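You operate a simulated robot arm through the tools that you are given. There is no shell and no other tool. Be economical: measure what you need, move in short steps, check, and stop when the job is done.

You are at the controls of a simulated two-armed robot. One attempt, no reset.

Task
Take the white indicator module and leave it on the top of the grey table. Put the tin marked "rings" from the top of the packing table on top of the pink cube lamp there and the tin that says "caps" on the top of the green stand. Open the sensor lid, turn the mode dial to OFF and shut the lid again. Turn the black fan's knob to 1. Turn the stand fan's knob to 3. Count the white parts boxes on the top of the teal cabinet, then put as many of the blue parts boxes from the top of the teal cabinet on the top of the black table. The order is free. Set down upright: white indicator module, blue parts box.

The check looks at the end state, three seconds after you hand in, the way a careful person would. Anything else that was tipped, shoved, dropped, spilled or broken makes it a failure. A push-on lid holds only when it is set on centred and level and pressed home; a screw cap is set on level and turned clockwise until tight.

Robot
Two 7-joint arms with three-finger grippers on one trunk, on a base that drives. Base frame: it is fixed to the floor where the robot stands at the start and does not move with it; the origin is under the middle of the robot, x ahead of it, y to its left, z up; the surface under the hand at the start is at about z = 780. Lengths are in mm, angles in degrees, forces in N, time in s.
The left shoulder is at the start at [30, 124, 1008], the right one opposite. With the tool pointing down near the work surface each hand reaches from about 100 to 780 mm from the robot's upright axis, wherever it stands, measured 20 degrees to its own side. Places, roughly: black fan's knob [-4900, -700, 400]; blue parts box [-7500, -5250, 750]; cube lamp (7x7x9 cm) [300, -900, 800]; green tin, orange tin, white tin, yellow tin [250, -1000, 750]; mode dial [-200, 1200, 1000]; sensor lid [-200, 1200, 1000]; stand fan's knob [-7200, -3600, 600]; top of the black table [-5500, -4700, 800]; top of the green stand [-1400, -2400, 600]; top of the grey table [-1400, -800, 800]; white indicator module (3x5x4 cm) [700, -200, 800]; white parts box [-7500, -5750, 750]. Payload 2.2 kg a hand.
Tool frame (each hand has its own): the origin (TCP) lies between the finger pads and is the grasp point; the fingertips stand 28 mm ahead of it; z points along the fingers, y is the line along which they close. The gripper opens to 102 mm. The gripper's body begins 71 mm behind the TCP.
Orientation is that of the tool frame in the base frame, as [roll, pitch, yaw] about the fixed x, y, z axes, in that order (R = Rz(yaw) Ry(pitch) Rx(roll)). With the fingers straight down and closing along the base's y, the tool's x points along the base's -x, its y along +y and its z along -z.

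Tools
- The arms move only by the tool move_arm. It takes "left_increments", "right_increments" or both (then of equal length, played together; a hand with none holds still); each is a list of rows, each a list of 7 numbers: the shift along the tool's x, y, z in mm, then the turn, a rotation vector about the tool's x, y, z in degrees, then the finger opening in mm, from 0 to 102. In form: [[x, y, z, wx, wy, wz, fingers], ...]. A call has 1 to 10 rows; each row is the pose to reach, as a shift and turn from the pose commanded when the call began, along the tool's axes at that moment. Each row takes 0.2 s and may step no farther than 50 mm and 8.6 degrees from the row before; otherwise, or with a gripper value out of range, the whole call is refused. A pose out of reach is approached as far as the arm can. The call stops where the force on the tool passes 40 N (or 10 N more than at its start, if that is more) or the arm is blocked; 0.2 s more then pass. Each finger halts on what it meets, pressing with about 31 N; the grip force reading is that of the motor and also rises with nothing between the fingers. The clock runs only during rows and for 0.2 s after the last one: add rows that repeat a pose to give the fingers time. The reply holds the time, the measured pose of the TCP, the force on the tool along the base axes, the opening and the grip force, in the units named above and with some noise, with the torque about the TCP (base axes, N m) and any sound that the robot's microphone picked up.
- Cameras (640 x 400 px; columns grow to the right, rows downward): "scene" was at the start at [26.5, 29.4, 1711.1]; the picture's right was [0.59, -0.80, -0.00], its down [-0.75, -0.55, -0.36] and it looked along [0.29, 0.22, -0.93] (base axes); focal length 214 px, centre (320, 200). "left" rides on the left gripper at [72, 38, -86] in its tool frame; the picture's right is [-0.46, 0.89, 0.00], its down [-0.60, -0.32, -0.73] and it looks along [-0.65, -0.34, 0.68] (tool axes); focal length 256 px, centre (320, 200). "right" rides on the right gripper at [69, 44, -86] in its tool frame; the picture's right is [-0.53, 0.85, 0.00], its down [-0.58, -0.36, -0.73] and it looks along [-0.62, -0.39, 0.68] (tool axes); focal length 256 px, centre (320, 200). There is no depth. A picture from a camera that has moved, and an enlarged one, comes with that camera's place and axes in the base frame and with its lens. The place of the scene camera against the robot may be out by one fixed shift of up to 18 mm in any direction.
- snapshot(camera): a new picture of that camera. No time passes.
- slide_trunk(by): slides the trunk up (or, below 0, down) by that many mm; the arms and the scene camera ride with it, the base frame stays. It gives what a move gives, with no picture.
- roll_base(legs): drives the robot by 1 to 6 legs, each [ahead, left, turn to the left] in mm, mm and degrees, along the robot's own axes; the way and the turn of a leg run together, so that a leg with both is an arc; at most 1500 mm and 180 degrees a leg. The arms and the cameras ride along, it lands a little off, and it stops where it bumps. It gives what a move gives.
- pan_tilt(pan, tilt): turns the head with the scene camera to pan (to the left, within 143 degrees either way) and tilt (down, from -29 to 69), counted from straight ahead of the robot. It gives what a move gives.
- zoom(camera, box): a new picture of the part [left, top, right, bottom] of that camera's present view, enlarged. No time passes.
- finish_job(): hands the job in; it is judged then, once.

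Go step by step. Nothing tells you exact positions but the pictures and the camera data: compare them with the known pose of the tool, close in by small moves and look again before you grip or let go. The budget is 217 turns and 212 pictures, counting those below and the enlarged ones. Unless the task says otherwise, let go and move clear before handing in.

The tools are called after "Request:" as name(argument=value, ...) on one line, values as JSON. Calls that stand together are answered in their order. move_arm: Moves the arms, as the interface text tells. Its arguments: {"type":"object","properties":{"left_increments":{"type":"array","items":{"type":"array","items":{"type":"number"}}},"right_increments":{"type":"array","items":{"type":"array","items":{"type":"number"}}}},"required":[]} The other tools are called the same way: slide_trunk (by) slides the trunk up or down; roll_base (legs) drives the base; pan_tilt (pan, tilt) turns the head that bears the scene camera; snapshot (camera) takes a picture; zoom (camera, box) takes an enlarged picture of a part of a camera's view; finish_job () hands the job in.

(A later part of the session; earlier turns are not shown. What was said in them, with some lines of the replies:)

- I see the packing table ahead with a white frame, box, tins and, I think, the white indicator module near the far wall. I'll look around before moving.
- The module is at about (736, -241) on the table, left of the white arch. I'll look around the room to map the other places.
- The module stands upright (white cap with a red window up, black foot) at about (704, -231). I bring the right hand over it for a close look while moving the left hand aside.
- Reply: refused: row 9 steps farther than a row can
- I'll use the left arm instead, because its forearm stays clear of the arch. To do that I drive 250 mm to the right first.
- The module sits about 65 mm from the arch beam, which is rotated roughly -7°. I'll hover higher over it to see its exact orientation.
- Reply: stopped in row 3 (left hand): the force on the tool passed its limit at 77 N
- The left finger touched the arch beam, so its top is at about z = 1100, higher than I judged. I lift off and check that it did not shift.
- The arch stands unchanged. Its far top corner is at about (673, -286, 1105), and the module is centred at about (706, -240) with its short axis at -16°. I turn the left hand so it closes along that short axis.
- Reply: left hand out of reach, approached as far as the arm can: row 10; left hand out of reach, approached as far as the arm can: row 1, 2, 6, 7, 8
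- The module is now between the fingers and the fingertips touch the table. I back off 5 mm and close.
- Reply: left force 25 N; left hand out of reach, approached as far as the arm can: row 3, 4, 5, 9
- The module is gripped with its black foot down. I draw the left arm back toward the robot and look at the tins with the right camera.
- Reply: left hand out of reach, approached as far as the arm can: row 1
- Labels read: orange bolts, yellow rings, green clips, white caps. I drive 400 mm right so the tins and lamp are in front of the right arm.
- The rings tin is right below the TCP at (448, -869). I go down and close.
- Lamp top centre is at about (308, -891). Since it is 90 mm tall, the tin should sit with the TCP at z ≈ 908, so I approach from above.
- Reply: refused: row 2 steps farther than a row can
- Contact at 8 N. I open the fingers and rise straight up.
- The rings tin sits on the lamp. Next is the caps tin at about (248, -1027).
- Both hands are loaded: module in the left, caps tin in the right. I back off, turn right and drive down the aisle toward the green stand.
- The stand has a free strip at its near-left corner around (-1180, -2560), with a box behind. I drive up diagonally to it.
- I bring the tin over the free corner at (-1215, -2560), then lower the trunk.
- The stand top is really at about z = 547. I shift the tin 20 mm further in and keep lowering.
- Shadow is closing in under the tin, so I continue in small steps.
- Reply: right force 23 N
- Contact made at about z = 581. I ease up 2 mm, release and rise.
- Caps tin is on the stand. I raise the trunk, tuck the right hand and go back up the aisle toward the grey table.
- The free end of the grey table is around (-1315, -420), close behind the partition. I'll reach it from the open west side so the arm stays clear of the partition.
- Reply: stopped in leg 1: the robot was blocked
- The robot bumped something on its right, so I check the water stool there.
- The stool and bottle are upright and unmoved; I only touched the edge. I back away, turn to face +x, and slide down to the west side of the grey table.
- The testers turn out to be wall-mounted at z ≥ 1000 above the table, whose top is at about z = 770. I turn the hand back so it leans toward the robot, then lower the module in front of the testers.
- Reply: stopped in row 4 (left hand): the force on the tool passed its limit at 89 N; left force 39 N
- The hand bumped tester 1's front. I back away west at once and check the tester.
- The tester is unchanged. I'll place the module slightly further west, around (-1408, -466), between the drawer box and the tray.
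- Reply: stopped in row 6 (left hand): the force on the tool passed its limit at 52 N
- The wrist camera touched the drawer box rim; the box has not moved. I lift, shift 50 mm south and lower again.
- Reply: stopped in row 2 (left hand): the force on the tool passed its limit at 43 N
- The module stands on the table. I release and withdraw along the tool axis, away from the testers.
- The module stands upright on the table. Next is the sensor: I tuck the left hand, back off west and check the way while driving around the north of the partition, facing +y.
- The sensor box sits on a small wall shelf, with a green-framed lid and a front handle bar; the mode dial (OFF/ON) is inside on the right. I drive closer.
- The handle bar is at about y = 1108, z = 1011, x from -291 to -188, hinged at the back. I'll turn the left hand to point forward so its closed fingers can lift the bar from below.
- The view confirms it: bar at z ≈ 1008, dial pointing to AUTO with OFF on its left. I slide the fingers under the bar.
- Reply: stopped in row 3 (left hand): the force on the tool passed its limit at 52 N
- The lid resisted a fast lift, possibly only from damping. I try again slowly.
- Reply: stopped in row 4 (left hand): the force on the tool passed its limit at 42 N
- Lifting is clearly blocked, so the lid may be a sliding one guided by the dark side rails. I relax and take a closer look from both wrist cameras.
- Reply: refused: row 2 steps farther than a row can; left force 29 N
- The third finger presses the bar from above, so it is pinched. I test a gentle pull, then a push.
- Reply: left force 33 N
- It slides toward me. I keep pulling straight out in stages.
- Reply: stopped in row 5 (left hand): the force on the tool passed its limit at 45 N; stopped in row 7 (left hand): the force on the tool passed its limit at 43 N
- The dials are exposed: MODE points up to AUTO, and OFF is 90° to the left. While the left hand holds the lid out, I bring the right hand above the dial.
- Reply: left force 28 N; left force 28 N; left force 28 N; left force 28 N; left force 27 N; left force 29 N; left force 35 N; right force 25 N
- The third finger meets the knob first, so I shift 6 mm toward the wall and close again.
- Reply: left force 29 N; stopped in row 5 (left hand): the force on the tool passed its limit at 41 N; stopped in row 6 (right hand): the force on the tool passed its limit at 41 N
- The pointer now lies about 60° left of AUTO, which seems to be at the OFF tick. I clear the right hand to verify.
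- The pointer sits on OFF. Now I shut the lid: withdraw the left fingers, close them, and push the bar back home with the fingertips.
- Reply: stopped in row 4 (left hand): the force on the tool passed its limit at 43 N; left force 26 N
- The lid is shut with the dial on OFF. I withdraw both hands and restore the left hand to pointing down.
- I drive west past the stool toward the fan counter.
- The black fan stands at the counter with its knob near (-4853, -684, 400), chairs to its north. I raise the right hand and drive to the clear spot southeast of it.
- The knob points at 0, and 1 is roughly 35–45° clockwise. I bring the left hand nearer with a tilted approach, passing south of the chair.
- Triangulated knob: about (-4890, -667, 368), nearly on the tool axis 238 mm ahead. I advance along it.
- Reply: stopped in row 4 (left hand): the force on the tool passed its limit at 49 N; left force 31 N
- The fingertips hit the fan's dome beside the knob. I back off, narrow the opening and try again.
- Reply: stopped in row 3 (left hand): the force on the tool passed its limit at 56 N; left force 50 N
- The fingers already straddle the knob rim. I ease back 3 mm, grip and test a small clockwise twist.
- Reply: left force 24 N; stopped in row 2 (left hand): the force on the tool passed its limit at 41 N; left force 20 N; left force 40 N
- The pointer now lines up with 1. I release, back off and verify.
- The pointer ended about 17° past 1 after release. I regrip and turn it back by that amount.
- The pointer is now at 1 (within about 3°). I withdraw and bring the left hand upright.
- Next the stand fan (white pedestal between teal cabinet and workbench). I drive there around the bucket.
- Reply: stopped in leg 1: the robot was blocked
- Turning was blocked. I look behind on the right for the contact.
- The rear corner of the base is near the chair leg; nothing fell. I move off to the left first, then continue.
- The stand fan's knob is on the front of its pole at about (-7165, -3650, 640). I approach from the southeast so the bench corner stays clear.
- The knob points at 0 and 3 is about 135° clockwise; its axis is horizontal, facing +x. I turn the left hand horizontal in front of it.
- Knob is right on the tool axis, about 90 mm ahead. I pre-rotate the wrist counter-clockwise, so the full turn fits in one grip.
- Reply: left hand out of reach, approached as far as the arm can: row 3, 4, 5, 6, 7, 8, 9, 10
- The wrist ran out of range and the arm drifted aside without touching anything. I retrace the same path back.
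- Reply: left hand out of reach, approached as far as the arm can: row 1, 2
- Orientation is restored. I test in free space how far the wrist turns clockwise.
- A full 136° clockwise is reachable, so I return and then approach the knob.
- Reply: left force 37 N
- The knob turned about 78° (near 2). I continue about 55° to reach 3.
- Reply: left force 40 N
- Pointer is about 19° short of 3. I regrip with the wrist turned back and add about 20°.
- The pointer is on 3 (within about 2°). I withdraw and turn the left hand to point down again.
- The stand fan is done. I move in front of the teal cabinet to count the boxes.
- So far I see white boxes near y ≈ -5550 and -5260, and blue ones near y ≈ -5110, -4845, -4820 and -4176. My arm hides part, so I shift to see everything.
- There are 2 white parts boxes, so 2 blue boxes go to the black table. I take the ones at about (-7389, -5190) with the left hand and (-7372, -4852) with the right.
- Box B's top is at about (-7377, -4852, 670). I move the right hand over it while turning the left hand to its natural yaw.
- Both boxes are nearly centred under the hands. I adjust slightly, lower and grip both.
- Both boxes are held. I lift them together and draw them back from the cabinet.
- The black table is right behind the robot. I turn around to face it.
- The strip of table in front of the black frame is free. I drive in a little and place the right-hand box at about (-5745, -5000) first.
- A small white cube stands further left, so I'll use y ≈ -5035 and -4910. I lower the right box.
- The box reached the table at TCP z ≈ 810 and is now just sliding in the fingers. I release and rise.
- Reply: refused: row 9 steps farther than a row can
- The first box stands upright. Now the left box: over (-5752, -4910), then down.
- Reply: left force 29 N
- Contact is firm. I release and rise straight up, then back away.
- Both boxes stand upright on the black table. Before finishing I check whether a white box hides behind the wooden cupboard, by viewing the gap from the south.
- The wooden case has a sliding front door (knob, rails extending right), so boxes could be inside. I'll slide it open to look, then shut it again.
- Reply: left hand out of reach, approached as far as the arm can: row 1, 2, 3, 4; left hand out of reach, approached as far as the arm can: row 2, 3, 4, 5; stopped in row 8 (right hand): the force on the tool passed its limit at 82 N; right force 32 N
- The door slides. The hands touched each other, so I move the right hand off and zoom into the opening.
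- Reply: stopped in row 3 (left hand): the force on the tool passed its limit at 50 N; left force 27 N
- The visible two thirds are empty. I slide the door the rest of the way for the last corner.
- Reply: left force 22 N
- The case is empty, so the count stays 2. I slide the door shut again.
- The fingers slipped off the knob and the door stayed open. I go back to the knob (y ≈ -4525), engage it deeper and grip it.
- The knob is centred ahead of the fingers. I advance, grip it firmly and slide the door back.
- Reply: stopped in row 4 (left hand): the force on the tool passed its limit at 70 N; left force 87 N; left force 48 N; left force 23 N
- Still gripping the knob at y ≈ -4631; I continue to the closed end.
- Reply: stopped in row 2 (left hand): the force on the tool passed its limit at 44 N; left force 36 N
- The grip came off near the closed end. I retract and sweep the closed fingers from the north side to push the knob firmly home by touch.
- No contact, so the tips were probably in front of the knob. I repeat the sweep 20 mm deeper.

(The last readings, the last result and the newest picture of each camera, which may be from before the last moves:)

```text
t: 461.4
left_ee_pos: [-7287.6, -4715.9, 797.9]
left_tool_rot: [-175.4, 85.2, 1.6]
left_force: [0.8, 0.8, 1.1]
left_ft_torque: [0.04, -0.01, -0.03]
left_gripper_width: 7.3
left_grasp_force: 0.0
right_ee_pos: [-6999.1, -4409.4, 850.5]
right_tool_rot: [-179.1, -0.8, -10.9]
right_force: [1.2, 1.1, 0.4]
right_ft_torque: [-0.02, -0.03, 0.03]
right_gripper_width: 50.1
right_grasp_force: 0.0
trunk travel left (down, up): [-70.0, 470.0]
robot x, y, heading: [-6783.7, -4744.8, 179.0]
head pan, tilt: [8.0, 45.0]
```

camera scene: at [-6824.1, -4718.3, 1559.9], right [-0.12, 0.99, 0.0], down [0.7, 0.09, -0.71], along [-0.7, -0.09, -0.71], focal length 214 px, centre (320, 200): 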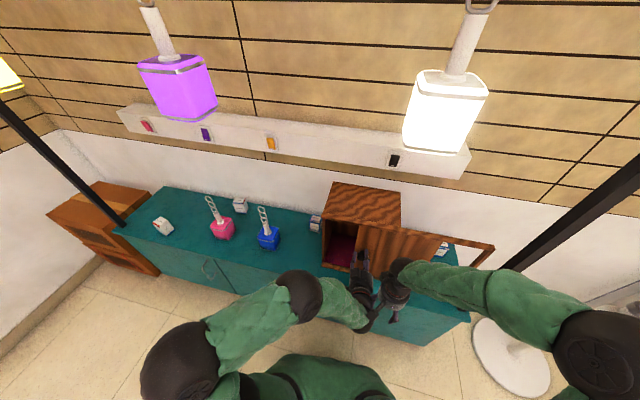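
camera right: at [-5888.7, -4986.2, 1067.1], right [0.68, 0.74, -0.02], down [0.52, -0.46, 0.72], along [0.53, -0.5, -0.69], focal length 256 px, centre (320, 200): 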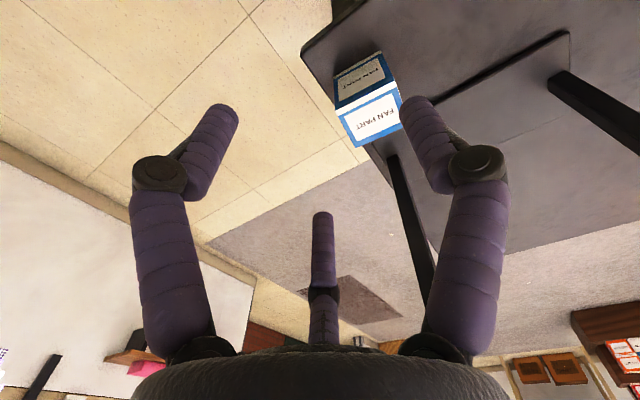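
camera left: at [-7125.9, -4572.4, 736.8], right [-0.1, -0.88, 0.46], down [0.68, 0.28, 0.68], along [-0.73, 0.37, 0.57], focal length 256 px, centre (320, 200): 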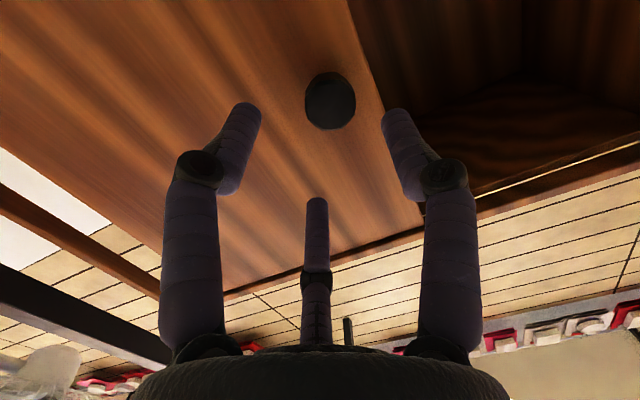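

Request:
move_arm(left_increments=[[0, 3, 0, 0, 0, 0, 8], [0, 6, 0, 0, 0, 0, 8], [0, 9, 0, 0, 0, 0, 8], [0, 12, 0, 0, 0, 0, 8], [0, 16, 0, 0, 0, 0, 8], [0, 20, 0, 0, 0, 0, 8]])

```text
t: 462.3
left_ee_pos: [-7286.8, -4716.8, 799.3]
left_tool_rot: [-175.2, 85.2, 0.6]
left_force: [0.6, 10.8, 1.2]
left_ft_torque: [-0.01, -0.13, -0.17]
left_gripper_width: 7.0
left_grasp_force: 0.1
right_ee_pos: [-6998.1, -4407.7, 850.8]
right_tool_rot: [-179.0, -0.8, -11.1]
right_force: [0.6, -0.5, -0.5]
right_ft_torque: [0.05, -0.02, -0.01]
right_gripper_width: 49.9
right_grasp_force: 0.0
trunk travel left (down, up): [-70.0, 470.0]
robot x, y, heading: [-6779.0, -4741.3, 178.9]
head pan, tilt: [8.0, 45.0]
stopped in row 4 (left hand): the force on the tool passed its limit at 43 N (the readings are from after the stop); the commanded pose is now the measured one
```

A hard stop came exactly where the closed knob should be, so the door is shut. I withdraw and move clear.

Request:
move_arm(left_increments=[[0, -3, -2, 0, 0, 0, 8], [0, -5, -40, 0, 0, 0, 8], [0, -5, -80, 0, 0, 0, 8]])

Request:
roll_base(legs=[[-250, 0, 0]])

```text
t: 463.1
left_ee_pos: [-7205.4, -4719.9, 803.3]
left_tool_rot: [-175.6, 85.2, 0.7]
left_force: [0.7, -0.8, -0.4]
left_ft_torque: [-0.01, 0.0, 0.03]
left_gripper_width: 7.8
left_grasp_force: 0.2
right_ee_pos: [-6999.1, -4408.4, 850.9]
right_tool_rot: [-179.2, -0.6, -11.0]
right_force: [0.5, -0.7, -0.5]
right_ft_torque: [0.01, 0.02, -0.01]
right_gripper_width: 50.2
right_grasp_force: 0.2
trunk travel left (down, up): [-70.0, 470.0]
robot x, y, heading: [-6780.8, -4743.1, 178.8]
head pan, tilt: [8.0, 45.0]
```

```text
t: 464.9
left_ee_pos: [-6956.4, -4722.8, 803.7]
left_tool_rot: [-175.4, 85.2, 0.7]
left_force: [-0.2, 0.1, 0.5]
left_ft_torque: [-0.02, 0.03, -0.01]
left_gripper_width: 8.0
left_grasp_force: 0.1
right_ee_pos: [-6748.1, -4412.8, 851.6]
right_tool_rot: [-179.1, -0.8, -11.1]
right_force: [0.0, 0.1, -0.1]
right_ft_torque: [0.02, 0.04, -0.02]
right_gripper_width: 50.0
right_grasp_force: 0.1
trunk travel left (down, up): [-70.0, 470.0]
robot x, y, heading: [-6533.8, -4748.9, 179.1]
head pan, tilt: [8.0, 45.0]
```

Everything is placed and both hands are clear, so I hand the job in.

Request:
finish_job()

```text
The job is handed in.
```

I finished every part of the job and handed it in; the result isn't back yet.

- **Module:** the white indicator module stands upright on the grey table.
- **Tins:** the "rings" tin is on the pink cube lamp and the "caps" tin is on the green stand.
- **Sensor:** the mode dial is at OFF and the lid is shut. The lid slides rather than lifts.
- **Fans:** the black fan's knob is at 1 and the stand fan's knob is at 3, each within a few degrees by my measurement.
- **Boxes:** I counted 2 white parts boxes on the teal cabinet, so 2 blue ones now stand upright on the black table.

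**Contacts:** I bumped several things along the way: the white arch, a wall-mounted tester, the drawer box on the grey table, the water stool and the black fan's base. In the pictures I checked after these, nothing had visibly moved. The robot was also blocked once while turning near the chairs, and the view afterwards showed the nearest chair upright.

**Wooden case:** I slid open the door of the wooden case on the teal cabinet to check for more white boxes. It was empty, and I shut it again. I had no pictures left by then, so I confirmed it was closed only by touch: the knob stopped hard at its closed position.
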